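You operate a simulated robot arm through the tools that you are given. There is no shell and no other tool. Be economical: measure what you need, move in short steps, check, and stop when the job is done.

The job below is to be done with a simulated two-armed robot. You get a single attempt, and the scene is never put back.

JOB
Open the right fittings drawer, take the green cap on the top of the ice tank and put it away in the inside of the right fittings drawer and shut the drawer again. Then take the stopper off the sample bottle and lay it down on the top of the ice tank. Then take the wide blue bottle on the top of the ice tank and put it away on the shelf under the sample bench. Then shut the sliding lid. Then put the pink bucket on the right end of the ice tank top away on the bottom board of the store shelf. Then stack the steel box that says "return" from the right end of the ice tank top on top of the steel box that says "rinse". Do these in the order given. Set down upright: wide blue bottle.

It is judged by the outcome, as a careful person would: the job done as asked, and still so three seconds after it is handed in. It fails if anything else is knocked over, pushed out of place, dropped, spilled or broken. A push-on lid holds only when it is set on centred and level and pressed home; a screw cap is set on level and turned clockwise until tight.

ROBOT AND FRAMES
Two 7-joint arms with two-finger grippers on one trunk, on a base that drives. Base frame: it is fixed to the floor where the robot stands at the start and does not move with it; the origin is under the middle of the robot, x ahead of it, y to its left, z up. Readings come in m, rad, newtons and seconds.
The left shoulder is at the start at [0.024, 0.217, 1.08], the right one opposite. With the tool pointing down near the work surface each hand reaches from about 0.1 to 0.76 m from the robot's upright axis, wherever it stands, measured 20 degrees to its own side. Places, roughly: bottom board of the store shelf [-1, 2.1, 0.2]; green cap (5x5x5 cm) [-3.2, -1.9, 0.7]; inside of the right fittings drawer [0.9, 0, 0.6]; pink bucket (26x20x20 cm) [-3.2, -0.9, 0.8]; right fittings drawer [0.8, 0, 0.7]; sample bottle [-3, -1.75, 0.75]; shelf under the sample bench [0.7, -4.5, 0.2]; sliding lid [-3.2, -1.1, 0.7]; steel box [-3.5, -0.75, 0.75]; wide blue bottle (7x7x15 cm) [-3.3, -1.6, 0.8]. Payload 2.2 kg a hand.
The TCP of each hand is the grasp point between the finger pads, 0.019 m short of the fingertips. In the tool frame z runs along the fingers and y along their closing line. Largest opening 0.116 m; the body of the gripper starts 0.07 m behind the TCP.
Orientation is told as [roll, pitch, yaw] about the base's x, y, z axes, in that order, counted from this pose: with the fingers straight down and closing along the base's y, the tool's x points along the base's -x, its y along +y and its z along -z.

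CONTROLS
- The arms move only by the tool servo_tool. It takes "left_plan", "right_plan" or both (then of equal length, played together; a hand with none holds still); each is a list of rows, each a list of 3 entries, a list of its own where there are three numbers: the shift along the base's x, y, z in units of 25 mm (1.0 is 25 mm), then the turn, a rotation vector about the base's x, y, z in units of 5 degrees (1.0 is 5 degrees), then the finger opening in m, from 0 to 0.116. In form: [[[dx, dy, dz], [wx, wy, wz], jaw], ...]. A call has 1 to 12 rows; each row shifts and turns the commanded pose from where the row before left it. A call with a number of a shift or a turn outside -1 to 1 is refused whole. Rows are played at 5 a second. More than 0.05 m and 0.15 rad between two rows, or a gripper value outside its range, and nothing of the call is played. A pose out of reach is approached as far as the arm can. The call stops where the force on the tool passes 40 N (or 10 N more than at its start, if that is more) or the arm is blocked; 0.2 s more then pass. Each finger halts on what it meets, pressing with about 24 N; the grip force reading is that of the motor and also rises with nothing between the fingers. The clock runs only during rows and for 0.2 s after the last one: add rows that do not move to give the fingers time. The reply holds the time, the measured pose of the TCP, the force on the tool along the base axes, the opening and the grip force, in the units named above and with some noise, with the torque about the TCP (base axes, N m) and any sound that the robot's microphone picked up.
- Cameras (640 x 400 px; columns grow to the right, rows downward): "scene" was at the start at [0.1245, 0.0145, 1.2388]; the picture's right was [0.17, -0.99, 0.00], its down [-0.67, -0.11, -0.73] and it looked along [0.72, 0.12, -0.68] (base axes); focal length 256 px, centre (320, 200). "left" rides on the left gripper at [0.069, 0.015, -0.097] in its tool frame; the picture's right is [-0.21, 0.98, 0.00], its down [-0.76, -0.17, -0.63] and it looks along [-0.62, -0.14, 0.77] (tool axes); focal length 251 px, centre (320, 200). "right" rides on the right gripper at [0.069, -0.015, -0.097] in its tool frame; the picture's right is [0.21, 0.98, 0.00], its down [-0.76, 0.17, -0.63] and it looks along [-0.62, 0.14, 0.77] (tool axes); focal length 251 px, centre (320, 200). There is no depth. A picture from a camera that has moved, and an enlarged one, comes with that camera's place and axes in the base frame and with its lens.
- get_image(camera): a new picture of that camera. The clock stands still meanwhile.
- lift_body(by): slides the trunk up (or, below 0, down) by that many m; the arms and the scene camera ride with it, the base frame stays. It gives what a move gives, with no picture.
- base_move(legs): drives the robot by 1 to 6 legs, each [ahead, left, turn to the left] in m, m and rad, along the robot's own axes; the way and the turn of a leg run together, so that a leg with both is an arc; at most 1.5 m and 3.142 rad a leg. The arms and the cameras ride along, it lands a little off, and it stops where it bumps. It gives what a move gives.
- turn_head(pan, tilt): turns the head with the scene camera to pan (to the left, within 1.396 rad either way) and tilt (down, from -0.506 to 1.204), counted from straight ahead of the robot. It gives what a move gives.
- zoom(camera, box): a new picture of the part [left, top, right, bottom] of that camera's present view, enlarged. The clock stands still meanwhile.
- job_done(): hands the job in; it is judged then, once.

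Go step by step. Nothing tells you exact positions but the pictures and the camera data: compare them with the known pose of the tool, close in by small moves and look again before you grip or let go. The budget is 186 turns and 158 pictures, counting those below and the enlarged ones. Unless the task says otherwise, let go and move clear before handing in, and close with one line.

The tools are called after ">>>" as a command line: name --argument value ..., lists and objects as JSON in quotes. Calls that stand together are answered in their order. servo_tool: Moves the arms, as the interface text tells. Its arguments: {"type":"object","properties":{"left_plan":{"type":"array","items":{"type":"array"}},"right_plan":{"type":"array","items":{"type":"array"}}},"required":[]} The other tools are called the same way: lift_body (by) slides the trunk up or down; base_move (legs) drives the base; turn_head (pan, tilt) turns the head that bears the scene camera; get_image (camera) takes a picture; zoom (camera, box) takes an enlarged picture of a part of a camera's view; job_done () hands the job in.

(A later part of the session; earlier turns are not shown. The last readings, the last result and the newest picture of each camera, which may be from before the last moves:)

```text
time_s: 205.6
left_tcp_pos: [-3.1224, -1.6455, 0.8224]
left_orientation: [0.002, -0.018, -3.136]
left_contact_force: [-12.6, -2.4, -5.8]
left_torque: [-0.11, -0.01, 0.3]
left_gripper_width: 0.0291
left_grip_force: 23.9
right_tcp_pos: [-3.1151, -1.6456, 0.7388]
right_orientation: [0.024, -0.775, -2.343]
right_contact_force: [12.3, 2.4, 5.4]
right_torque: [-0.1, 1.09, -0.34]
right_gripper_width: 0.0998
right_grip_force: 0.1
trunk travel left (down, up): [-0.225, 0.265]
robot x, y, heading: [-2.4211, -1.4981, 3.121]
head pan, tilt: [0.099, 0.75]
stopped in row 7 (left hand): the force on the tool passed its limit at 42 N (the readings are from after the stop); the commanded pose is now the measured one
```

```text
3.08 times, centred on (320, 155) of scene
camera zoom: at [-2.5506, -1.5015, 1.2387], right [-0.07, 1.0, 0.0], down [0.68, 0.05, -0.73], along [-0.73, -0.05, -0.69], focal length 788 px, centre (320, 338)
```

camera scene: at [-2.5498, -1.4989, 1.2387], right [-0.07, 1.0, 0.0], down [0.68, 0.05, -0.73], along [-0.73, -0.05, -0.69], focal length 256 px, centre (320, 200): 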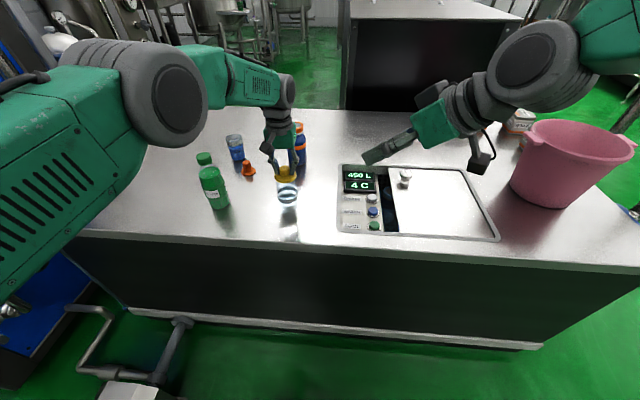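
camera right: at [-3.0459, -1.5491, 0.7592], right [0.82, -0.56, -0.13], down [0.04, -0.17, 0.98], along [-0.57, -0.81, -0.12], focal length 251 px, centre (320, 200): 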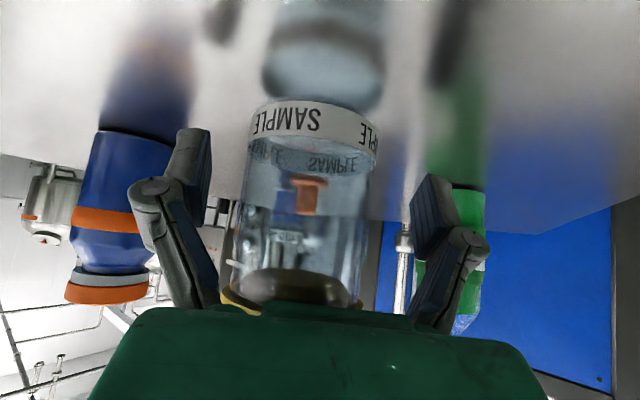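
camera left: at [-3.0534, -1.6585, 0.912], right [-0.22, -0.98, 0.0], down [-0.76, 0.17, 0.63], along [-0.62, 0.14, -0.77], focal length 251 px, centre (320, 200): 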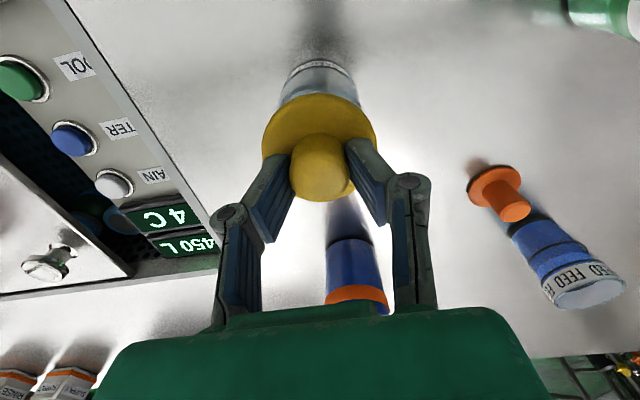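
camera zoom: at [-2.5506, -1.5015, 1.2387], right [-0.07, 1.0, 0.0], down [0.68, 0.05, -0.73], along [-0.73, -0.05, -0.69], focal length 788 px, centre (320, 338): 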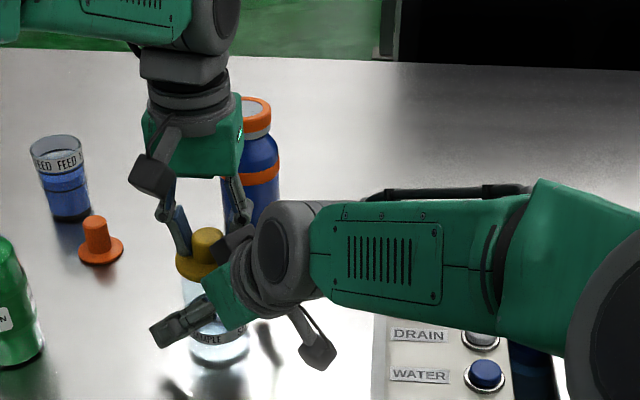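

The right wrist block is touching the left finger. I'll back the right hand off slightly and lower it a bit.

>>> servo_tool --right_plan '[[[0.3, 0.3, 0.4], [0, 0, 0], 0.1], [[0.1, 0.1, -0.2], [0, 0, 0], 0.1], [[0, 0, 0], [0, 0, 0], 0.1]]'

>>> get_image --camera "right"

>>> zoom --camera "scene" --box '[240, 120, 360, 220]'

```text
time_s: 206.3
left_tcp_pos: [-3.1211, -1.6442, 0.8204]
left_orientation: [0.001, -0.013, -3.139]
left_contact_force: [0.1, 0.1, -1.3]
left_torque: [0.0, 0.02, 0.01]
left_gripper_width: 0.0291
left_grip_force: 24.0
right_tcp_pos: [-3.1059, -1.635, 0.7422]
right_orientation: [0.023, -0.774, -2.347]
right_contact_force: [0.0, -0.5, -0.2]
right_torque: [0.01, 0.01, 0.02]
right_gripper_width: 0.1
right_grip_force: 0.0
trunk travel left (down, up): [-0.225, 0.265]
robot x, y, heading: [-2.4197, -1.4943, 3.119]
head pan, tilt: [0.099, 0.75]
```

```text
89 pictures are left
camera right: at [-3.0361, -1.5378, 0.7638], right [0.82, -0.56, -0.13], down [0.04, -0.17, 0.98], along [-0.58, -0.81, -0.12], focal length 251 px, centre (320, 200)
```

right: 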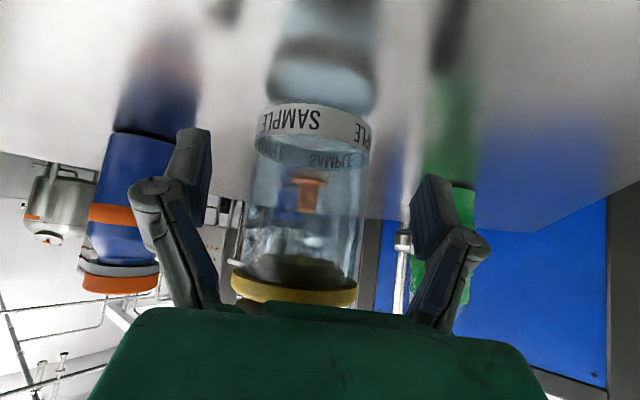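

```text
4.00 times, centred on (300, 170) of scene
camera zoom: at [-2.5512, -1.5014, 1.2385], right [-0.07, 1.0, 0.0], down [0.68, 0.05, -0.73], along [-0.73, -0.05, -0.69], focal length 1025 px, centre (400, 320)
```

zoom: 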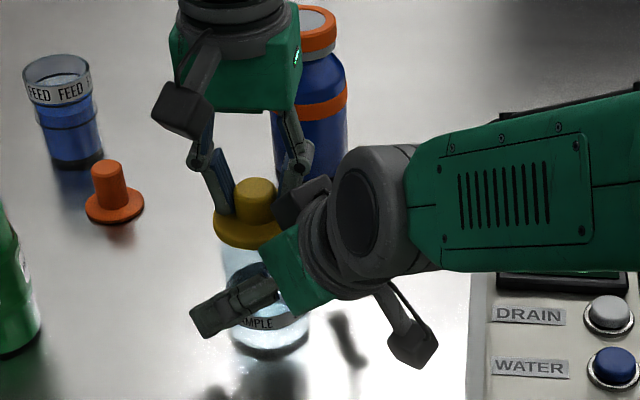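

No contact now, and the bottle sits centred between the right fingers. I'll lower the left slightly to seat the bottle, then close the right on the body.

>>> servo_tool --left_plan '[[[0, 0, -0.1], [0, 0, 0], 0.0], [[0, 0, 0], [0, 0, 0], 0.0], [[0, 0, 0], [0, 0, 0], 0.0], [[0, 0, 0], [0, 0, 0], 0.0], [[0, 0, 0], [0, 0, 0], 0.0]]' --right_plan '[[[0, 0, 0], [0, 0, 0], 0.1], [[0, 0, 0], [0, 0, 0], 0.07], [[0, 0, 0], [0, 0, 0], 0.05], [[0, 0, 0], [0, 0, 0], 0.03], [[0, 0, 0], [0, 0, 0], 0.03]]'

>>> get_image --camera "right"

```text
time_s: 207.6
left_tcp_pos: [-3.1226, -1.6455, 0.818]
left_orientation: [0.0, -0.011, -3.137]
left_contact_force: [12.9, -9.9, 6.2]
left_torque: [-0.32, -0.59, 0.18]
left_gripper_width: 0.0289
left_grip_force: 24.1
right_tcp_pos: [-3.1073, -1.6332, 0.7439]
right_orientation: [0.025, -0.775, -2.348]
right_contact_force: [-13.2, 10.5, -6.2]
right_torque: [-0.35, -0.49, -0.56]
right_gripper_width: 0.0572
right_grip_force: 23.9
trunk travel left (down, up): [-0.225, 0.265]
robot x, y, heading: [-2.4245, -1.4926, 3.118]
head pan, tilt: [0.099, 0.75]
```

```text
87 pictures are left
camera right: at [-3.0371, -1.5366, 0.7638], right [0.81, -0.56, -0.13], down [0.04, -0.17, 0.98], along [-0.58, -0.81, -0.12], focal length 251 px, centre (320, 200)
```

right: 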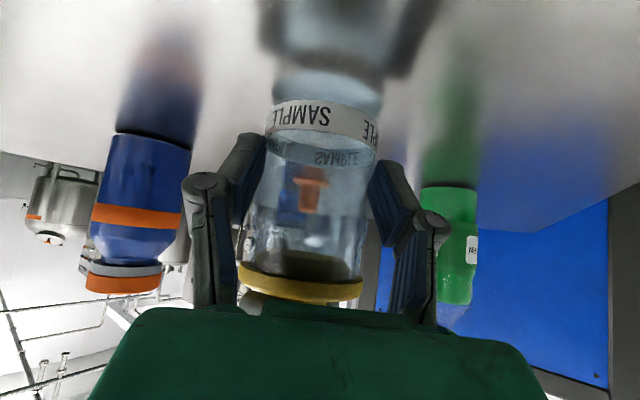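

Both hands hold now, with about 16 N of side load between them. I'll relax that with a small shift, then pull the stopper up.

>>> servo_tool --right_plan '[[[-0.1, 0.08, -0.05], [0, 0, 0], 0.03], [[0, 0, 0], [0, 0, 0], 0.03]]'

>>> servo_tool --left_plan '[[[0, 0, 0.15], [0, 0, 0], 0.0], [[0, 0, 0.15], [0, 0, 0], 0.0], [[0, 0, 0.15], [0, 0, 0], 0.0]]'

>>> get_image --camera "right"

```text
time_s: 208.2
left_tcp_pos: [-3.1226, -1.6442, 0.8174]
left_orientation: [-0.002, -0.017, -3.139]
left_contact_force: [0.3, -0.9, 0.2]
left_torque: [-0.01, -0.04, -0.02]
left_gripper_width: 0.029
left_grip_force: 23.3
right_tcp_pos: [-3.1068, -1.6336, 0.7432]
right_orientation: [0.027, -0.776, -2.346]
right_contact_force: [0.4, -0.6, 1.9]
right_torque: [-0.03, -0.01, -0.03]
right_gripper_width: 0.0571
right_grip_force: 24.1
trunk travel left (down, up): [-0.225, 0.265]
robot x, y, heading: [-2.4208, -1.4929, 3.114]
head pan, tilt: [0.099, 0.75]
heard: snap
```

```text
time_s: 208.9
left_tcp_pos: [-3.1212, -1.644, 0.8291]
left_orientation: [0.001, -0.011, -3.138]
left_contact_force: [1.1, 0.6, -0.9]
left_torque: [0.0, -0.03, -0.02]
left_gripper_width: 0.0293
left_grip_force: 24.1
right_tcp_pos: [-3.1087, -1.6324, 0.7427]
right_orientation: [0.026, -0.774, -2.347]
right_contact_force: [0.9, -1.4, 1.5]
right_torque: [0.04, -0.03, -0.01]
right_gripper_width: 0.0572
right_grip_force: 23.6
trunk travel left (down, up): [-0.225, 0.265]
robot x, y, heading: [-2.4202, -1.4978, 3.116]
head pan, tilt: [0.099, 0.75]
```

```text
86 pictures are left
camera right: at [-3.0383, -1.5357, 0.7628], right [0.82, -0.56, -0.13], down [0.04, -0.17, 0.98], along [-0.58, -0.81, -0.12], focal length 251 px, centre (320, 200)
```

right: 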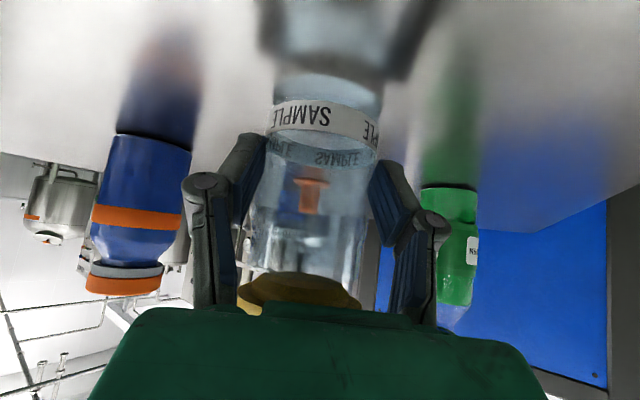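

I heard a snap and the stopper has come off. I'll lift the left hand clear.

>>> servo_tool --left_plan '[[[0, 0, 0.4], [0, 0, 0], 0.0], [[0, 0, 0.8], [0, 0, 0], 0.0], [[0, 0, 0.8], [0, 0, 0], 0.0], [[0, 0, 0.8], [0, 0, 0], 0.0], [[0, 0, 0.6], [0, 0, 0], 0.0]]'

>>> zoom --camera "scene" --box '[220, 90, 380, 220]'

>>> get_image --camera "right"

```text
time_s: 210.2
left_tcp_pos: [-3.1221, -1.6438, 0.9155]
left_orientation: [0.0, -0.011, -3.138]
left_contact_force: [-0.7, 0.2, -0.3]
left_torque: [0.01, -0.02, 0.01]
left_gripper_width: 0.029
left_grip_force: 24.1
right_tcp_pos: [-3.1076, -1.6319, 0.7422]
right_orientation: [0.024, -0.775, -2.348]
right_contact_force: [0.8, 0.9, 2.1]
right_torque: [0.03, 0.0, -0.03]
right_gripper_width: 0.0571
right_grip_force: 24.4
trunk travel left (down, up): [-0.225, 0.265]
robot x, y, heading: [-2.423, -1.4958, 3.112]
head pan, tilt: [0.099, 0.75]
```

```text
3.08 times, centred on (300, 155) of scene
camera zoom: at [-2.5507, -1.5014, 1.2386], right [-0.07, 1.0, 0.0], down [0.68, 0.05, -0.73], along [-0.73, -0.05, -0.69], focal length 788 px, centre (382, 338)
```

zoom: 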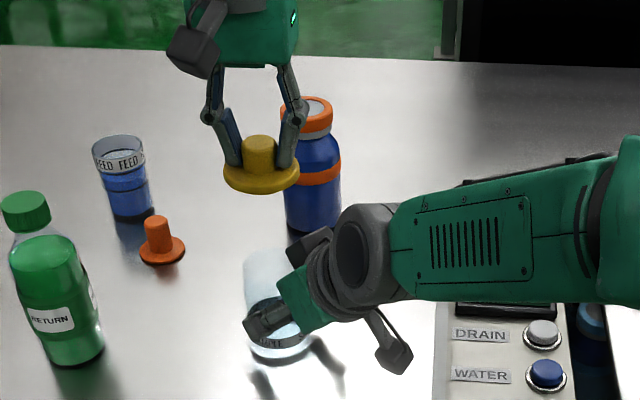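

```text
84 pictures are left
camera right: at [-3.0384, -1.5354, 0.7628], right [0.82, -0.56, -0.13], down [0.04, -0.17, 0.98], along [-0.58, -0.81, -0.12], focal length 251 px, centre (320, 200)
```

right: 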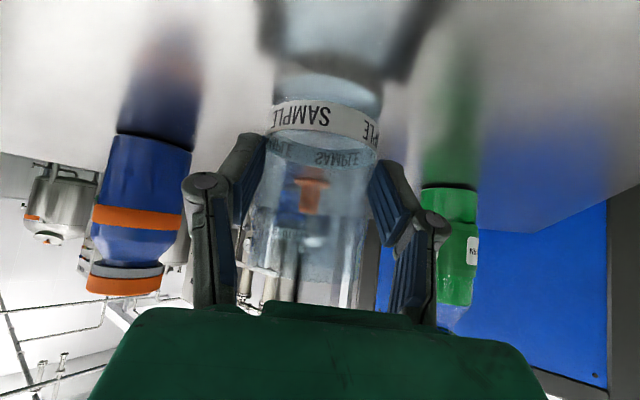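

The stopper is off. Now I'll release the bottle with the right hand and back away along the fingers.

>>> servo_tool --right_plan '[[[0, 0, 0], [0, 0, 0], 0.065], [[0, 0, 0], [0, 0, 0], 0.08], [[0, 0, 0], [0, 0, 0], 0.1], [[0, 0, 0], [0, 0, 0], 0.1], [[0.4, 0.4, 0.57], [0, 0, 0], 0.1], [[0.6, 0.6, 0.85], [0, 0, 0], 0.1], [[0.6, 0.6, 0.85], [0, 0, 0], 0.1], [[0.6, 0.6, 0.85], [0, 0, 0], 0.1], [[0.6, 0.6, 0.85], [0, 0, 0], 0.1], [[0.6, 0.6, 0.85], [0, 0, 0], 0.1], [[0.6, 0.6, 0.85], [0, 0, 0], 0.1], [[0.6, 0.6, 0.85], [0, 0, 0], 0.1]]'

>>> zoom --camera "scene" --box '[180, 90, 380, 220]'

```text
time_s: 212.8
left_tcp_pos: [-3.1217, -1.6432, 0.9147]
left_orientation: [-0.001, -0.014, -3.138]
left_contact_force: [0.7, 0.0, -0.2]
left_torque: [-0.03, 0.01, -0.01]
left_gripper_width: 0.0288
left_grip_force: 24.5
right_tcp_pos: [-2.9911, -1.5145, 0.9074]
right_orientation: [0.023, -0.776, -2.345]
right_contact_force: [0.4, -0.1, 0.1]
right_torque: [0.0, 0.04, -0.03]
right_gripper_width: 0.1
right_grip_force: 0.1
trunk travel left (down, up): [-0.225, 0.265]
robot x, y, heading: [-2.4253, -1.494, 3.118]
head pan, tilt: [0.099, 0.75]
```

```text
3.08 times, centred on (280, 155) of scene
camera zoom: at [-2.5493, -1.4997, 1.2388], right [-0.07, 1.0, 0.0], down [0.68, 0.05, -0.73], along [-0.73, -0.05, -0.68], focal length 788 px, centre (443, 338)
```

zoom: 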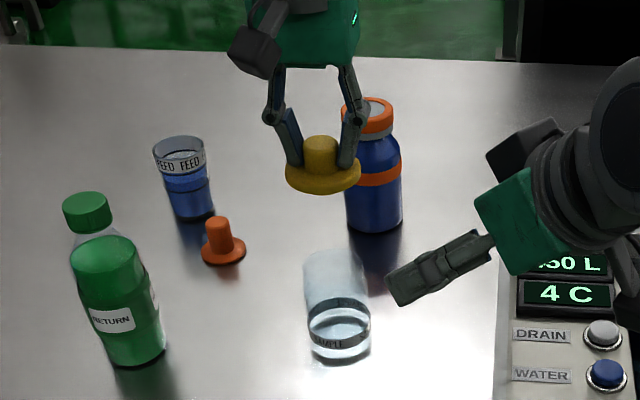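

The bottle stands open and upright. I'll lay the stopper on free tank top at about (-3.04, -1.735).

>>> servo_tool --left_plan '[[[0.4, -0.4, 0], [0, 0, 0], 0.0], [[0.7, -0.8, 0], [0, 0, 0], 0.0], [[0.8, -0.9, 0], [0, 0, 0], 0.0], [[0.8, -0.9, 0], [0, 0, 0], 0.0], [[0.5, -0.6, -0.3], [0, 0, 0], 0.0], [[0, 0, -0.8], [0, 0, 0], 0.0], [[0, 0, -1], [0, 0, 0], 0.0], [[0, 0, -1], [0, 0, 0], 0.0], [[0, 0, -1], [0, 0, 0], 0.0], [[0, 0, -1], [0, 0, 0], 0.0], [[0, 0, -0.7], [0, 0, 0], 0.0], [[0, 0, 0], [0, 0, 0], 0.0]]'

>>> get_image --camera "left"

>>> zoom --camera "scene" --box '[180, 90, 380, 220]'

```text
time_s: 215.3
left_tcp_pos: [-3.0385, -1.7338, 0.7703]
left_orientation: [0.0, -0.014, -3.138]
left_contact_force: [-0.5, 0.2, -0.3]
left_torque: [-0.01, -0.01, 0.05]
left_gripper_width: 0.0286
left_grip_force: 23.9
right_tcp_pos: [-2.993, -1.5146, 0.908]
right_orientation: [0.024, -0.776, -2.345]
right_contact_force: [0.0, -0.2, -0.2]
right_torque: [0.02, 0.05, 0.0]
right_gripper_width: 0.1002
right_grip_force: 0.0
trunk travel left (down, up): [-0.225, 0.265]
robot x, y, heading: [-2.4214, -1.4973, 3.115]
head pan, tilt: [0.099, 0.75]
```

```text
82 pictures are left
camera left: at [-2.9686, -1.7494, 0.8651], right [-0.21, -0.98, 0.0], down [-0.75, 0.16, 0.64], along [-0.63, 0.13, -0.77], focal length 251 px, centre (320, 200)
```

left: 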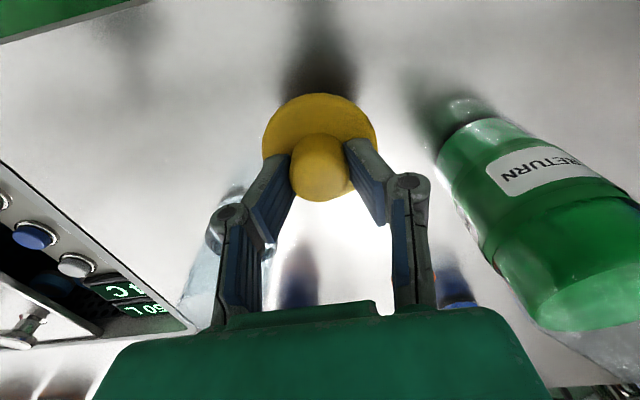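

```text
3.08 times, centred on (280, 155) of scene
camera zoom: at [-2.5501, -1.5011, 1.2387], right [-0.07, 1.0, 0.0], down [0.68, 0.05, -0.73], along [-0.73, -0.05, -0.69], focal length 788 px, centre (443, 338)
```

zoom: 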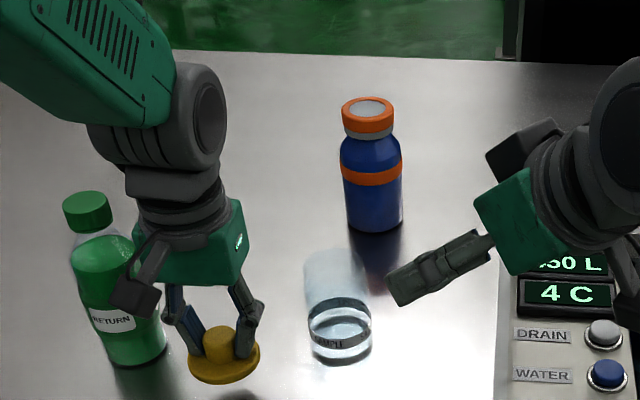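

>>> servo_tool --left_plan '[[[0, 0, -0.5], [0, 0, 0], 0.0], [[0, 0, -0.5], [0, 0, 0], 0.0], [[0, 0, -0.2], [0, 0, 0], 0.0], [[0, 0, 0], [0, 0, 0], 0.0]]'

>>> servo_tool --left_plan '[[[0, 0, -0.2], [0, 0, 0], 0.0], [[0, 0, 0], [0, 0, 0], 0.0]]'

>>> servo_tool --left_plan '[[[0, 0, -0.2], [0, 0, 0], 0.0], [[0, 0, 0], [0, 0, 0], 0.0]]'

```text
time_s: 216.3
left_tcp_pos: [-3.041, -1.735, 0.7412]
left_orientation: [0.0, -0.014, -3.139]
left_contact_force: [-0.1, -0.1, 0.0]
left_torque: [0.0, -0.02, 0.0]
left_gripper_width: 0.0283
left_grip_force: 23.9
right_tcp_pos: [-2.9915, -1.5157, 0.9067]
right_orientation: [0.024, -0.776, -2.346]
right_contact_force: [-0.6, -0.5, -0.7]
right_torque: [0.0, -0.02, -0.01]
right_gripper_width: 0.1003
right_grip_force: 0.1
trunk travel left (down, up): [-0.225, 0.265]
robot x, y, heading: [-2.4206, -1.4948, 3.115]
head pan, tilt: [0.099, 0.75]
```

```text
time_s: 216.9
left_tcp_pos: [-3.0411, -1.7348, 0.7387]
left_orientation: [0.001, -0.021, -3.139]
left_contact_force: [1.8, -4.3, 29.9]
left_torque: [-0.09, -0.37, 0.0]
left_gripper_width: 0.0284
left_grip_force: 24.0
right_tcp_pos: [-2.9903, -1.5157, 0.9077]
right_orientation: [0.023, -0.775, -2.345]
right_contact_force: [0.3, -0.4, -0.4]
right_torque: [0.03, -0.02, -0.01]
right_gripper_width: 0.1001
right_grip_force: 0.0
trunk travel left (down, up): [-0.225, 0.265]
robot x, y, heading: [-2.4257, -1.4948, 3.115]
head pan, tilt: [0.099, 0.75]
```

```text
time_s: 217.6
left_tcp_pos: [-3.0424, -1.7349, 0.735]
left_orientation: [0.0, -0.023, -3.14]
left_contact_force: [4.7, -0.5, 16.8]
left_torque: [-0.03, -0.22, 0.01]
left_gripper_width: 0.0287
left_grip_force: 24.0
right_tcp_pos: [-2.9905, -1.5142, 0.907]
right_orientation: [0.025, -0.777, -2.346]
right_contact_force: [0.4, -1.2, -0.4]
right_torque: [0.02, 0.03, 0.04]
right_gripper_width: 0.1
right_grip_force: 0.1
trunk travel left (down, up): [-0.225, 0.265]
robot x, y, heading: [-2.4212, -1.4954, 3.114]
head pan, tilt: [0.099, 0.75]
stopped in row 2 (left hand): the force on the tool passed its limit at 41 N (the readings are from after the stop); the commanded pose is now the measured one
```

The stopper is down on the tank top. I'll open, rise, and verify.

>>> servo_tool --left_plan '[[[0, 0, 0.1], [0, 0, 0], 0.03], [[0, 0, 0], [0, 0, 0], 0.06], [[0, 0, 0], [0, 0, 0], 0.06], [[0, 0, 0.6], [0, 0, 0], 0.06], [[0, 0, 1], [0, 0, 0], 0.06], [[0, 0, 1], [0, 0, 0], 0.06], [[0, 0, 1], [0, 0, 0], 0.06], [[0, 0, 1], [0, 0, 0], 0.06], [[0, 0, 1], [0, 0, 0], 0.06], [[0, 0, 1], [0, 0, 0], 0.06], [[0, 0, 1], [0, 0, 0], 0.06], [[0, 0, 1], [0, 0, 0], 0.06]]'

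>>> get_image --camera "scene"

```text
time_s: 220.2
left_tcp_pos: [-3.0414, -1.7365, 0.9513]
left_orientation: [0.0, -0.022, -3.138]
left_contact_force: [0.5, 0.0, 0.1]
left_torque: [-0.04, 0.03, 0.03]
left_gripper_width: 0.0601
left_grip_force: 0.1
right_tcp_pos: [-2.9905, -1.5148, 0.908]
right_orientation: [0.022, -0.776, -2.345]
right_contact_force: [0.5, 0.2, 0.8]
right_torque: [0.02, 0.0, -0.01]
right_gripper_width: 0.1003
right_grip_force: 0.1
trunk travel left (down, up): [-0.225, 0.265]
robot x, y, heading: [-2.4217, -1.495, 3.116]
head pan, tilt: [0.099, 0.75]
```

```text
80 pictures are left
camera scene: at [-2.5493, -1.501, 1.2388], right [-0.07, 1.0, 0.0], down [0.68, 0.05, -0.73], along [-0.73, -0.05, -0.69], focal length 256 px, centre (320, 200)
```

scene: 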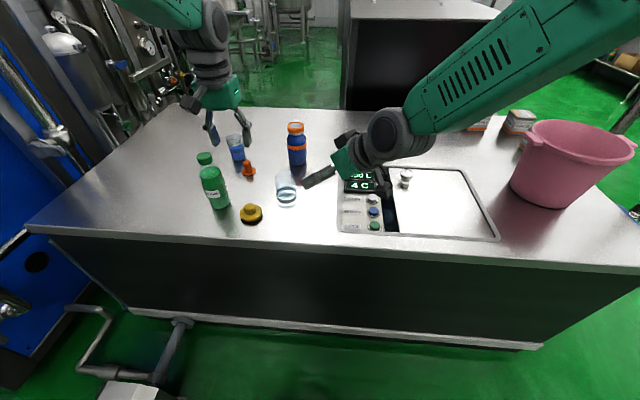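

The stopper rests on the tank top and the sample bottle is open. Next is the wide blue bottle at about (-3.29, -1.64), so I'll move the left hand aside and drive in closer.

>>> servo_tool --left_plan '[[[0.5, -0.5, 0.5], [0, 0, 0], 0.06], [[0.8, -0.8, 0.8], [0, 0, 0], 0.06], [[0.8, -0.8, 0.8], [0, 0, 0], 0.06], [[0.8, -0.8, 0], [0, 0, 0], 0.06], [[0.8, -0.8, 0], [0, 0, 0], 0.06]]'

>>> base_move --legs '[[0.13, 0, 0.02]]'

>>> servo_tool --left_plan '[[[0, 0, 0], [0, 0, 0], 0.06], [[0, 0, 0], [0, 0, 0], 0.06], [[0, 0, 0], [0, 0, 0], 0.06], [[0, 0, 0], [0, 0, 0], 0.06], [[0, 0, 0], [0, 0, 0], 0.06], [[0, 0, 0], [0, 0, 0], 0.06], [[0, 0, 0], [0, 0, 0], 0.06], [[0, 0, 0], [0, 0, 0], 0.06]]'

>>> get_image --camera "right"

>>> get_image --camera "scene"

```text
time_s: 221.4
left_tcp_pos: [-2.9478, -1.8304, 1.0057]
left_orientation: [-0.002, -0.021, -3.138]
left_contact_force: [-0.2, -0.2, -0.2]
left_torque: [0.0, 0.01, -0.03]
left_gripper_width: 0.0599
left_grip_force: 0.0
right_tcp_pos: [-2.9891, -1.517, 0.9066]
right_orientation: [0.021, -0.776, -2.343]
right_contact_force: [1.1, 0.1, 0.5]
right_torque: [0.02, 0.01, -0.02]
right_gripper_width: 0.1
right_grip_force: 0.0
trunk travel left (down, up): [-0.225, 0.265]
robot x, y, heading: [-2.4225, -1.4932, 3.118]
head pan, tilt: [0.099, 0.75]
```

```text
time_s: 222.7
left_tcp_pos: [-3.0717, -1.8355, 1.0053]
left_orientation: [0.002, -0.021, -3.121]
left_contact_force: [0.3, -0.2, 0.8]
left_torque: [-0.01, -0.02, 0.01]
left_gripper_width: 0.06
left_grip_force: 0.1
right_tcp_pos: [-3.1195, -1.5229, 0.9066]
right_orientation: [0.023, -0.777, -2.33]
right_contact_force: [-0.7, -0.1, -0.1]
right_torque: [-0.02, 0.02, -0.03]
right_gripper_width: 0.1
right_grip_force: 0.0
trunk travel left (down, up): [-0.225, 0.265]
robot x, y, heading: [-2.549, -1.4918, 3.135]
head pan, tilt: [0.099, 0.75]
```

```text
time_s: 224.5
left_tcp_pos: [-3.0689, -1.8375, 1.0072]
left_orientation: [0.0, -0.024, -3.119]
left_contact_force: [-0.4, 0.4, 0.3]
left_torque: [0.02, 0.01, 0.0]
left_gripper_width: 0.0602
left_grip_force: 0.0
right_tcp_pos: [-3.1166, -1.5233, 0.9088]
right_orientation: [0.021, -0.779, -2.324]
right_contact_force: [-0.5, 0.0, 0.3]
right_torque: [0.02, 0.02, 0.01]
right_gripper_width: 0.0998
right_grip_force: 0.0
trunk travel left (down, up): [-0.225, 0.265]
robot x, y, heading: [-2.5534, -1.4944, 3.136]
head pan, tilt: [0.099, 0.75]
```

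```text
79 pictures are left
camera right: at [-3.0494, -1.4259, 0.9284], right [0.83, -0.55, -0.14], down [0.05, -0.17, 0.98], along [-0.56, -0.82, -0.12], focal length 251 px, centre (320, 200)
```

right: 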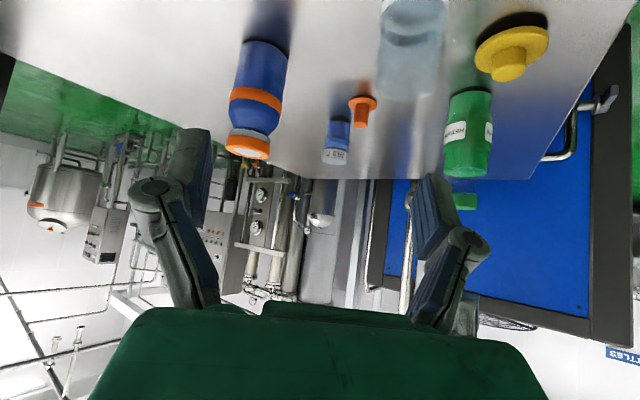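

```text
78 pictures are left
camera scene: at [-2.6787, -1.5017, 1.2387], right [-0.09, 1.0, 0.0], down [0.68, 0.06, -0.73], along [-0.73, -0.07, -0.69], focal length 256 px, centre (320, 200)
```

scene: 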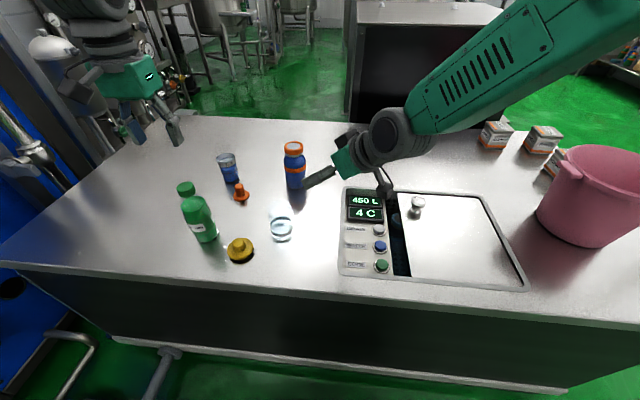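

The blue bottle is at about (-3.303, -1.638). I'll line up along the finger direction and advance most of the way.

>>> servo_tool --right_plan '[[[-0.7, 0.1, 0.5], [0, 0, 0], 0.11], [[-1, 0.15, 0.6], [0, 0, 0], 0.11], [[-1, 0.15, 0.5], [0, 0, 0], 0.11], [[-0.3, -0.3, -0.43], [0, 0, 0], 0.11], [[-0.58, -0.61, -0.85], [0, 0, 0], 0.11], [[-0.58, -0.61, -0.85], [0, 0, 0], 0.11], [[-0.58, -0.61, -0.85], [0, 0, 0], 0.11], [[-0.58, -0.61, -0.85], [0, 0, 0], 0.11], [[-0.3, -0.3, -0.43], [0, 0, 0], 0.11], [[0, 0, 0], [0, 0, 0], 0.11]]'

>>> get_image --camera "right"

>>> zoom --camera "scene" --box '[220, 100, 420, 250]'

```text
time_s: 226.7
left_tcp_pos: [-3.0687, -1.8365, 1.0072]
left_orientation: [-0.001, -0.023, -3.121]
left_contact_force: [0.1, 0.1, -0.1]
left_torque: [0.02, 0.0, 0.02]
left_gripper_width: 0.0601
left_grip_force: 0.1
right_tcp_pos: [-3.2585, -1.588, 0.8419]
right_orientation: [0.021, -0.778, -2.325]
right_contact_force: [0.1, -0.7, 0.5]
right_torque: [-0.01, -0.01, -0.01]
right_gripper_width: 0.1097
right_grip_force: 0.1
trunk travel left (down, up): [-0.225, 0.265]
robot x, y, heading: [-2.5516, -1.4903, 3.134]
head pan, tilt: [0.099, 0.75]
```

```text
77 pictures are left
camera right: at [-3.1908, -1.4908, 0.8612], right [0.83, -0.55, -0.14], down [0.05, -0.17, 0.98], along [-0.56, -0.82, -0.12], focal length 251 px, centre (320, 200)
```

right: 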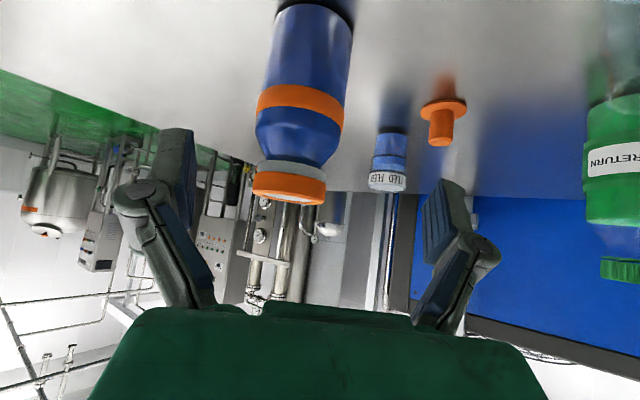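

```text
2.67 times, centred on (320, 175) of scene
camera zoom: at [-2.6794, -1.5023, 1.2387], right [-0.09, 1.0, 0.0], down [0.68, 0.06, -0.73], along [-0.72, -0.07, -0.69], focal length 683 px, centre (320, 267)
```

zoom: 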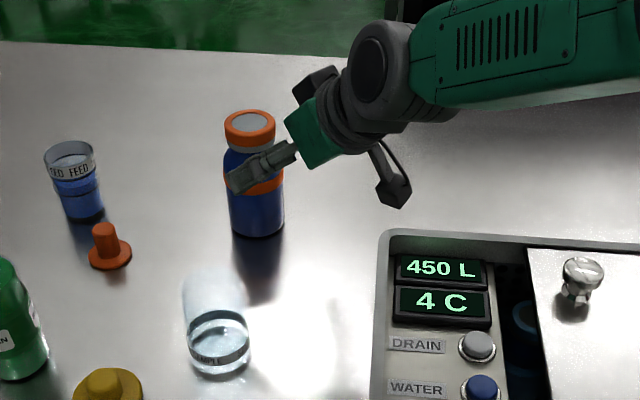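

It's aligned; I'll advance the last 85 mm.

>>> servo_tool --right_plan '[[[-0.4, -0.42, -0.6], [0, 0, 0], 0.11], [[-0.5, -0.53, -0.74], [0, 0, 0], 0.11], [[-0.5, -0.53, -0.74], [0, 0, 0], 0.11], [[-0.24, -0.26, -0.36], [0, 0, 0], 0.11], [[0, 0, 0], [0, 0, 0], 0.11]]'

>>> get_image --camera "right"

>>> zoom --camera "scene" --box '[220, 100, 420, 250]'

```text
time_s: 227.9
left_tcp_pos: [-3.0692, -1.8359, 1.0071]
left_orientation: [0.0, -0.023, -3.121]
left_contact_force: [-0.4, -0.1, 0.6]
left_torque: [-0.02, 0.01, 0.0]
left_gripper_width: 0.06
left_grip_force: 0.0
right_tcp_pos: [-3.2876, -1.6215, 0.794]
right_orientation: [0.022, -0.779, -2.327]
right_contact_force: [-0.7, 0.0, 0.5]
right_torque: [0.01, 0.0, -0.01]
right_gripper_width: 0.1102
right_grip_force: 0.0
right hand out of reach, approached as far as the arm can: row 3, 4
trunk travel left (down, up): [-0.225, 0.265]
robot x, y, heading: [-2.5532, -1.4906, 3.137]
head pan, tilt: [0.099, 0.75]
```

```text
75 pictures are left
camera right: at [-3.2198, -1.5244, 0.8139], right [0.83, -0.55, -0.14], down [0.05, -0.17, 0.98], along [-0.56, -0.82, -0.12], focal length 251 px, centre (320, 200)
```

right: 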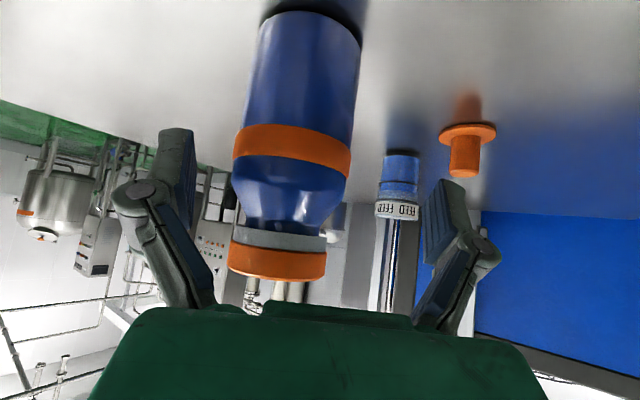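

```text
2.67 times, centred on (320, 175) of scene
camera zoom: at [-2.6796, -1.5024, 1.2386], right [-0.09, 1.0, 0.0], down [0.68, 0.06, -0.73], along [-0.72, -0.07, -0.69], focal length 683 px, centre (320, 267)
```

zoom: 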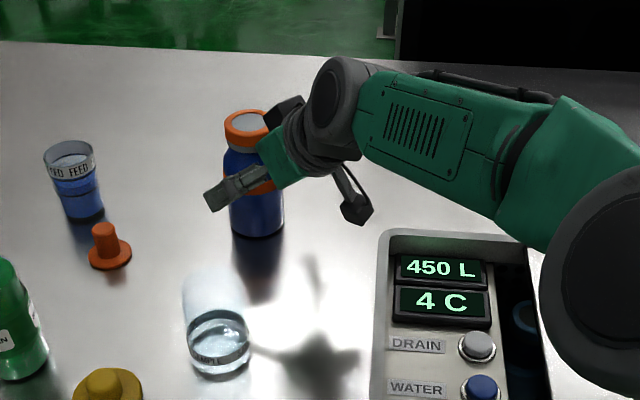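

The last bit is out of reach, so I'll lower the trunk by 2 cm and nudge the base diagonally 2 cm.

>>> lift_body --by -0.02

>>> base_move --legs '[[0.018, 0.02, 0]]'

>>> servo_tool --left_plan '[[[0, 0, 0], [0, 0, 0], 0.06], [[0, 0, 0], [0, 0, 0], 0.06], [[0, 0, 0], [0, 0, 0], 0.06], [[0, 0, 0], [0, 0, 0], 0.06], [[0, 0, 0], [0, 0, 0], 0.06], [[0, 0, 0], [0, 0, 0], 0.06]]'

>>> get_image --camera "right"

>>> zoom --camera "scene" --box '[220, 100, 420, 250]'

```text
time_s: 228.6
left_tcp_pos: [-3.0689, -1.8384, 0.9875]
left_orientation: [0.001, -0.023, -3.12]
left_contact_force: [0.4, 0.2, 0.0]
left_torque: [-0.03, 0.02, 0.0]
left_gripper_width: 0.06
left_grip_force: 0.0
right_tcp_pos: [-3.2866, -1.6213, 0.7746]
right_orientation: [0.018, -0.779, -2.323]
right_contact_force: [-0.2, -0.2, 0.2]
right_torque: [0.01, 0.0, -0.01]
right_gripper_width: 0.1101
right_grip_force: 0.1
trunk travel left (down, up): [-0.205, 0.285]
robot x, y, heading: [-2.551, -1.4933, 3.131]
head pan, tilt: [0.099, 0.75]
```

```text
time_s: 229.4
left_tcp_pos: [-3.0873, -1.8473, 0.9899]
left_orientation: [0.008, -0.023, -3.12]
left_contact_force: [-0.4, 0.2, -0.4]
left_torque: [-0.03, 0.0, -0.03]
left_gripper_width: 0.0599
left_grip_force: 0.0
right_tcp_pos: [-3.3082, -1.6352, 0.7748]
right_orientation: [0.029, -0.784, -2.334]
right_contact_force: [-0.2, 1.6, -0.6]
right_torque: [-0.07, 0.01, 0.03]
right_gripper_width: 0.1099
right_grip_force: 0.1
trunk travel left (down, up): [-0.205, 0.285]
robot x, y, heading: [-2.5716, -1.5077, 3.133]
head pan, tilt: [0.099, 0.75]
```

```text
time_s: 230.8
left_tcp_pos: [-3.0825, -1.8569, 0.9885]
left_orientation: [0.003, -0.028, -3.121]
left_contact_force: [0.1, -1.3, -0.6]
left_torque: [0.06, 0.03, 0.0]
left_gripper_width: 0.0601
left_grip_force: 0.0
right_tcp_pos: [-3.3079, -1.6437, 0.7757]
right_orientation: [0.02, -0.78, -2.326]
right_contact_force: [0.5, -0.8, 0.2]
right_torque: [0.05, 0.01, -0.03]
right_gripper_width: 0.11
right_grip_force: 0.1
trunk travel left (down, up): [-0.205, 0.285]
robot x, y, heading: [-2.569, -1.5146, 3.134]
head pan, tilt: [0.099, 0.75]
```

```text
73 pictures are left
camera right: at [-3.2399, -1.5468, 0.7956], right [0.83, -0.55, -0.14], down [0.05, -0.17, 0.98], along [-0.56, -0.82, -0.11], focal length 251 px, centre (320, 200)
```

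right: 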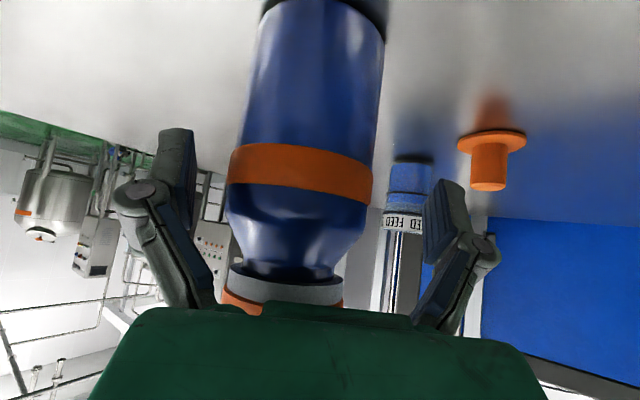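

```text
2.67 times, centred on (320, 175) of scene
camera zoom: at [-2.6972, -1.5312, 1.2185], right [-0.09, 1.0, 0.01], down [0.68, 0.07, -0.73], along [-0.72, -0.06, -0.69], focal length 683 px, centre (320, 267)
```

zoom: 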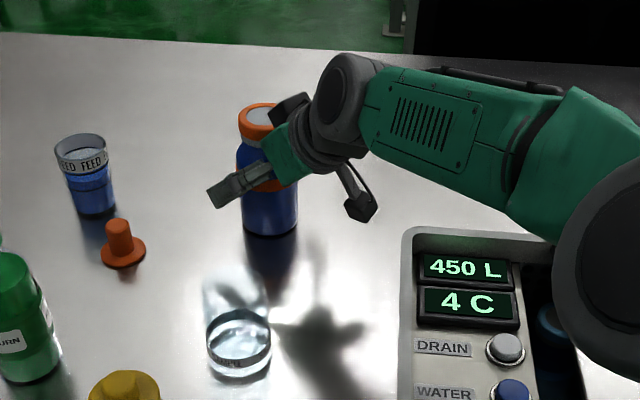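

The bottle is between the fingers at mid-height, so I'll close.

>>> servo_tool --right_plan '[[[0, 0, 0], [0, 0, 0], 0.095], [[0, 0, 0], [0, 0, 0], 0.085], [[0, 0, 0], [0, 0, 0], 0.075], [[0, 0, 0], [0, 0, 0], 0.065], [[0, 0, 0], [0, 0, 0], 0.055], [[0, 0, 0], [0, 0, 0], 0.04], [[0, 0, 0], [0, 0, 0], 0.04]]'

>>> get_image --camera "right"

```text
time_s: 232.4
left_tcp_pos: [-3.0825, -1.8497, 0.9915]
left_orientation: [0.006, -0.029, -3.121]
left_contact_force: [-1.0, -0.7, 0.3]
left_torque: [0.01, -0.02, 0.02]
left_gripper_width: 0.06
left_grip_force: 0.1
right_tcp_pos: [-3.3076, -1.6389, 0.7765]
right_orientation: [0.022, -0.785, -2.328]
right_contact_force: [-1.7, 0.7, -0.1]
right_torque: [0.11, -0.16, 0.04]
right_gripper_width: 0.0665
right_grip_force: 24.5
trunk travel left (down, up): [-0.205, 0.285]
robot x, y, heading: [-2.5671, -1.5103, 3.134]
head pan, tilt: [0.099, 0.75]
```

```text
71 pictures are left
camera right: at [-3.24, -1.5404, 0.7964], right [0.82, -0.55, -0.14], down [0.05, -0.17, 0.98], along [-0.56, -0.82, -0.11], focal length 251 px, centre (320, 200)
```

right: 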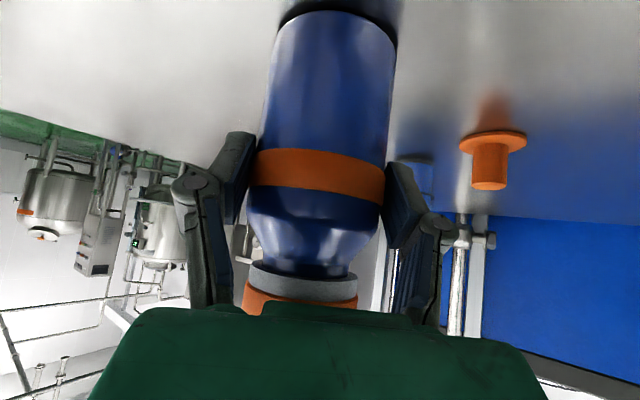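

It's gripped (66 mm). I'll lift with the trunk and then back off.

>>> lift_body --by 0.03

>>> zoom --camera "scene" --box '[220, 100, 420, 250]'

```text
time_s: 233.1
left_tcp_pos: [-3.085, -1.8472, 1.0214]
left_orientation: [0.007, -0.026, -3.121]
left_contact_force: [1.0, -0.6, -0.3]
left_torque: [0.01, -0.02, 0.02]
left_gripper_width: 0.0599
left_grip_force: 0.0
right_tcp_pos: [-3.3093, -1.6355, 0.8064]
right_orientation: [0.028, -0.785, -2.332]
right_contact_force: [0.6, 0.0, -4.0]
right_torque: [0.05, -0.02, -0.01]
right_gripper_width: 0.0664
right_grip_force: 24.2
trunk travel left (down, up): [-0.235, 0.255]
robot x, y, heading: [-2.572, -1.5128, 3.135]
head pan, tilt: [0.099, 0.75]
```

```text
2.67 times, centred on (320, 175) of scene
camera zoom: at [-2.6986, -1.5199, 1.2484], right [-0.09, 1.0, 0.0], down [0.68, 0.06, -0.73], along [-0.72, -0.07, -0.69], focal length 683 px, centre (320, 267)
```

zoom: 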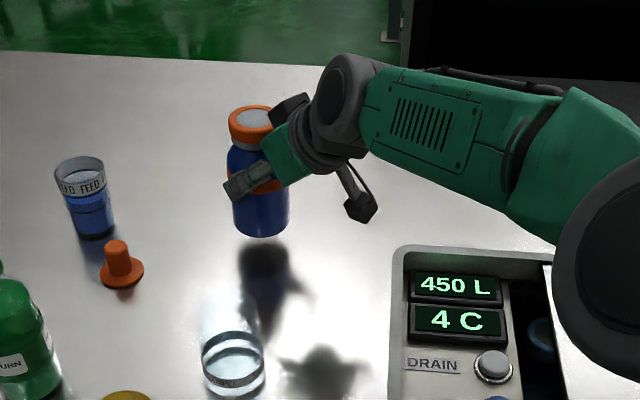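

The bottle is up, with about 4 N of weight. I'll raise it more, back off, and head toward the corridor to the sample bench.

>>> lift_body --by 0.15

>>> base_move --legs '[[-0.95, 0, 0], [0, 0, 1.577], [0, 1.45, 0]]'

>>> turn_head --pan 0.3 --tilt 0.4

>>> get_image --camera "scene"

```text
time_s: 234.9
left_tcp_pos: [-3.0847, -1.8454, 1.1713]
left_orientation: [0.009, -0.028, -3.121]
left_contact_force: [0.5, -0.5, -0.3]
left_torque: [0.02, -0.03, 0.0]
left_gripper_width: 0.0599
left_grip_force: 0.1
right_tcp_pos: [-3.3105, -1.6367, 0.956]
right_orientation: [0.027, -0.786, -2.333]
right_contact_force: [0.1, 0.8, -4.1]
right_torque: [0.03, -0.03, 0.03]
right_gripper_width: 0.0661
right_grip_force: 24.6
trunk travel left (down, up): [-0.385, 0.105]
robot x, y, heading: [-2.5709, -1.5108, 3.135]
head pan, tilt: [0.099, 0.75]
```

```text
time_s: 250.3
left_tcp_pos: [0.1404, -2.0183, 1.1724]
left_orientation: [0.01, -0.028, -1.539]
left_contact_force: [-0.7, -0.4, 1.5]
left_torque: [-0.01, -0.02, -0.02]
left_gripper_width: 0.0601
left_grip_force: 0.1
right_tcp_pos: [-0.0675, -2.2467, 0.9571]
right_orientation: [0.029, -0.785, -0.75]
right_contact_force: [0.1, 0.5, -4.3]
right_torque: [0.02, 0.03, 0.01]
right_gripper_width: 0.0663
right_grip_force: 24.1
trunk travel left (down, up): [-0.385, 0.105]
robot x, y, heading: [-0.2021, -1.5038, -1.565]
head pan, tilt: [0.099, 0.75]
```

```text
time_s: 251.2
left_tcp_pos: [0.14, -2.0128, 1.1747]
left_orientation: [0.01, -0.034, -1.538]
left_contact_force: [-0.7, -0.1, 0.1]
left_torque: [-0.01, -0.01, 0.04]
left_gripper_width: 0.0601
left_grip_force: 0.0
right_tcp_pos: [-0.0658, -2.2452, 0.9582]
right_orientation: [0.024, -0.788, -0.748]
right_contact_force: [-0.2, 0.4, -4.1]
right_torque: [0.06, 0.03, -0.02]
right_gripper_width: 0.0664
right_grip_force: 24.3
trunk travel left (down, up): [-0.385, 0.105]
robot x, y, heading: [-0.197, -1.5058, -1.566]
head pan, tilt: [0.3, 0.4]
```

```text
69 pictures are left
camera scene: at [-0.1697, -1.6411, 1.4295], right [-0.95, -0.3, 0.0], down [-0.12, 0.38, -0.92], along [0.27, -0.88, -0.39], focal length 256 px, centre (320, 200)
```

scene: 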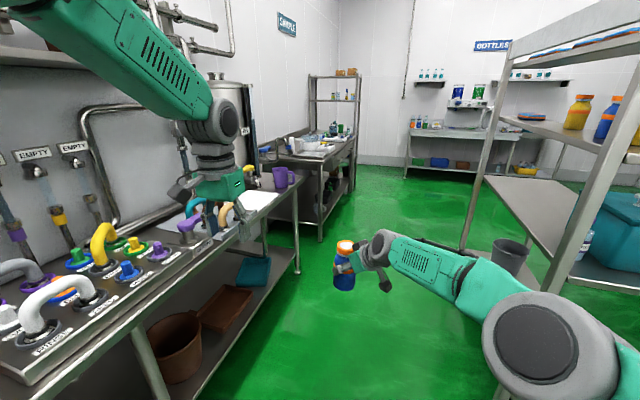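

The sample bench is at the end on the left, with its front edge at x≈0.45, y from -3.9 to -5.4. I'll tuck both hands in first, then drive down the corridor.

>>> servo_tool --right_plan '[[[-0.5, 0.6, 0], [0, 0, -0.94], 0.03], [[-0.9, 1, 0], [0, 0, -0.94], 0.03], [[-0.9, 1, 0], [0, 0, -0.94], 0.03], [[-0.9, 1, 0], [0, 0, -0.94], 0.03], [[-0.9, 1, 0], [0, 0, -0.94], 0.03], [[-0.9, 1, 0], [0, 0, -0.94], 0.03], [[-0.9, 1, 0], [0, 0, -0.94], 0.03], [[-0.9, 1, 0], [0, 0, -0.94], 0.03], [[-0.9, 1, 0], [0, 0, -0.94], 0.03], [[-0.9, 0.8, 0], [0, 0, -0.94], 0.03]]' --left_plan '[[[-0.3, 0.3, 0], [0, 0, 0], 0.06], [[-0.5, 0.5, 0], [0, 0, 0], 0.06], [[-0.5, 0.5, 0], [0, 0, 0], 0.06], [[-0.5, 0.5, 0], [0, 0, 0], 0.06], [[-0.5, 0.5, 0], [0, 0, 0], 0.06], [[-0.5, 0.5, 0], [0, 0, 0], 0.06], [[-0.5, 0.5, 0], [0, 0, 0], 0.06], [[-0.5, 0.5, 0], [0, 0, 0], 0.06], [[0, 0, 0], [0, 0, 0], 0.06], [[0, 0, 0], [0, 0, 0], 0.06]]'

>>> base_move --legs '[[1.5, 0, 0], [1.45, 0, 0], [0, 0, 1.566]]'

>>> turn_head --pan 0.0 --tilt 0.7

>>> get_image --camera "scene"

```text
time_s: 253.6
left_tcp_pos: [0.0448, -1.9152, 1.1754]
left_orientation: [0.011, -0.035, -1.538]
left_contact_force: [-0.8, -0.1, -0.6]
left_torque: [0.04, -0.02, -0.03]
left_gripper_width: 0.06
left_grip_force: 0.0
right_tcp_pos: [-0.2979, -1.9917, 0.9351]
right_orientation: [0.047, -0.724, -1.63]
right_contact_force: [0.6, 0.1, -3.4]
right_torque: [0.05, -0.01, 0.01]
right_gripper_width: 0.0658
right_grip_force: 24.3
trunk travel left (down, up): [-0.385, 0.105]
robot x, y, heading: [-0.199, -1.5081, -1.564]
head pan, tilt: [0.3, 0.4]
stopped in row 10 (right hand): the arm was blocked; the commanded pose is now the measured one
```

```text
time_s: 271.4
left_tcp_pos: [0.156, -4.1762, 1.1758]
left_orientation: [0.013, -0.034, 0.004]
left_contact_force: [0.1, -0.2, 0.2]
left_torque: [0.04, 0.02, 0.0]
left_gripper_width: 0.0599
left_grip_force: 0.1
right_tcp_pos: [0.2224, -4.5192, 0.9367]
right_orientation: [0.048, -0.73, -0.088]
right_contact_force: [-0.2, 0.5, -4.3]
right_torque: [0.01, 0.05, -0.02]
right_gripper_width: 0.0662
right_grip_force: 23.8
trunk travel left (down, up): [-0.385, 0.105]
robot x, y, heading: [-0.2596, -4.4089, -0.024]
head pan, tilt: [0.3, 0.4]
```

```text
time_s: 272.2
left_tcp_pos: [0.1525, -4.1753, 1.1782]
left_orientation: [0.011, -0.039, 0.0]
left_contact_force: [-0.6, -1.1, 0.5]
left_torque: [0.01, 0.02, 0.01]
left_gripper_width: 0.0601
left_grip_force: 0.0
right_tcp_pos: [0.2211, -4.5183, 0.9381]
right_orientation: [0.05, -0.731, -0.092]
right_contact_force: [0.1, 0.2, -3.5]
right_torque: [-0.01, 0.06, -0.02]
right_gripper_width: 0.066
right_grip_force: 24.1
trunk travel left (down, up): [-0.385, 0.105]
robot x, y, heading: [-0.2594, -4.4057, -0.024]
head pan, tilt: [0.0, 0.7]
```

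```text
68 pictures are left
camera scene: at [-0.1325, -4.4102, 1.4031], right [-0.02, -1.0, 0.0], down [-0.65, 0.01, -0.76], along [0.76, -0.02, -0.65], focal length 256 px, centre (320, 200)
```

scene: 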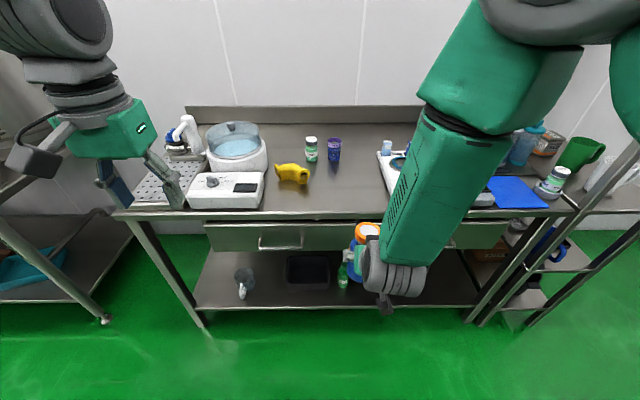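

The shelf holds a cup, a black tray and a small green bottle, with free room further right that the arm hides. I'll sidestep right to see it.

>>> base_move --legs '[[0, -0.32, 0.024]]'

>>> servo_tool --left_plan '[[[0, 0, 0], [0, 0, 0], 0.06], [[0, 0, 0], [0, 0, 0], 0.06], [[0, 0, 0], [0, 0, 0], 0.06], [[0, 0, 0], [0, 0, 0], 0.06], [[0, 0, 0], [0, 0, 0], 0.06], [[0, 0, 0], [0, 0, 0], 0.06], [[0, 0, 0], [0, 0, 0], 0.06], [[0, 0, 0], [0, 0, 0], 0.06], [[0, 0, 0], [0, 0, 0], 0.06], [[0, 0, 0], [0, 0, 0], 0.06], [[0, 0, 0], [0, 0, 0], 0.06], [[0, 0, 0], [0, 0, 0], 0.06]]'

>>> get_image --camera "scene"

```text
time_s: 274.4
left_tcp_pos: [0.1419, -4.4667, 1.1717]
left_orientation: [-0.005, -0.037, 0.033]
left_contact_force: [-0.3, 1.5, -0.1]
left_torque: [-0.12, -0.01, 0.02]
left_gripper_width: 0.06
left_grip_force: 0.1
right_tcp_pos: [0.2214, -4.8117, 0.9401]
right_orientation: [0.03, -0.735, -0.044]
right_contact_force: [0.3, 1.2, -3.5]
right_torque: [-0.06, 0.08, -0.06]
right_gripper_width: 0.066
right_grip_force: 24.4
trunk travel left (down, up): [-0.385, 0.105]
robot x, y, heading: [-0.2627, -4.7328, 0.009]
head pan, tilt: [0.0, 0.7]
```

```text
time_s: 277.0
left_tcp_pos: [0.1398, -4.4761, 1.1763]
left_orientation: [0.002, -0.039, 0.033]
left_contact_force: [-1.4, -0.3, 0.2]
left_torque: [0.01, -0.01, -0.02]
left_gripper_width: 0.0601
left_grip_force: 0.0
right_tcp_pos: [0.2201, -4.8174, 0.9405]
right_orientation: [0.049, -0.735, -0.056]
right_contact_force: [-0.6, 0.7, -3.6]
right_torque: [-0.06, 0.05, -0.03]
right_gripper_width: 0.0662
right_grip_force: 24.3
trunk travel left (down, up): [-0.385, 0.105]
robot x, y, heading: [-0.266, -4.7253, 0.002]
head pan, tilt: [0.0, 0.7]
```

```text
67 pictures are left
camera scene: at [-0.1353, -4.7178, 1.4029], right [0.0, -1.0, 0.01], down [-0.65, -0.01, -0.76], along [0.76, 0.0, -0.65], focal length 256 px, centre (320, 200)
```

scene: 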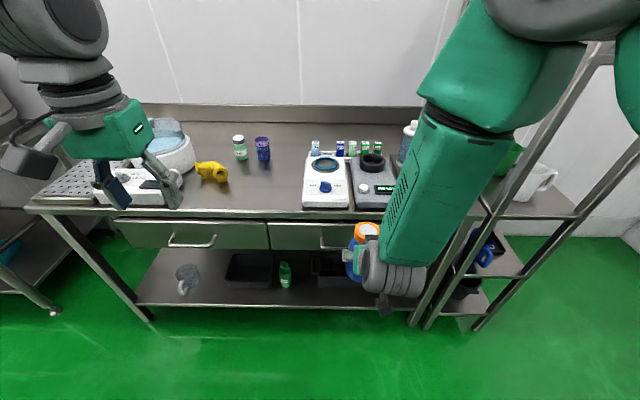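

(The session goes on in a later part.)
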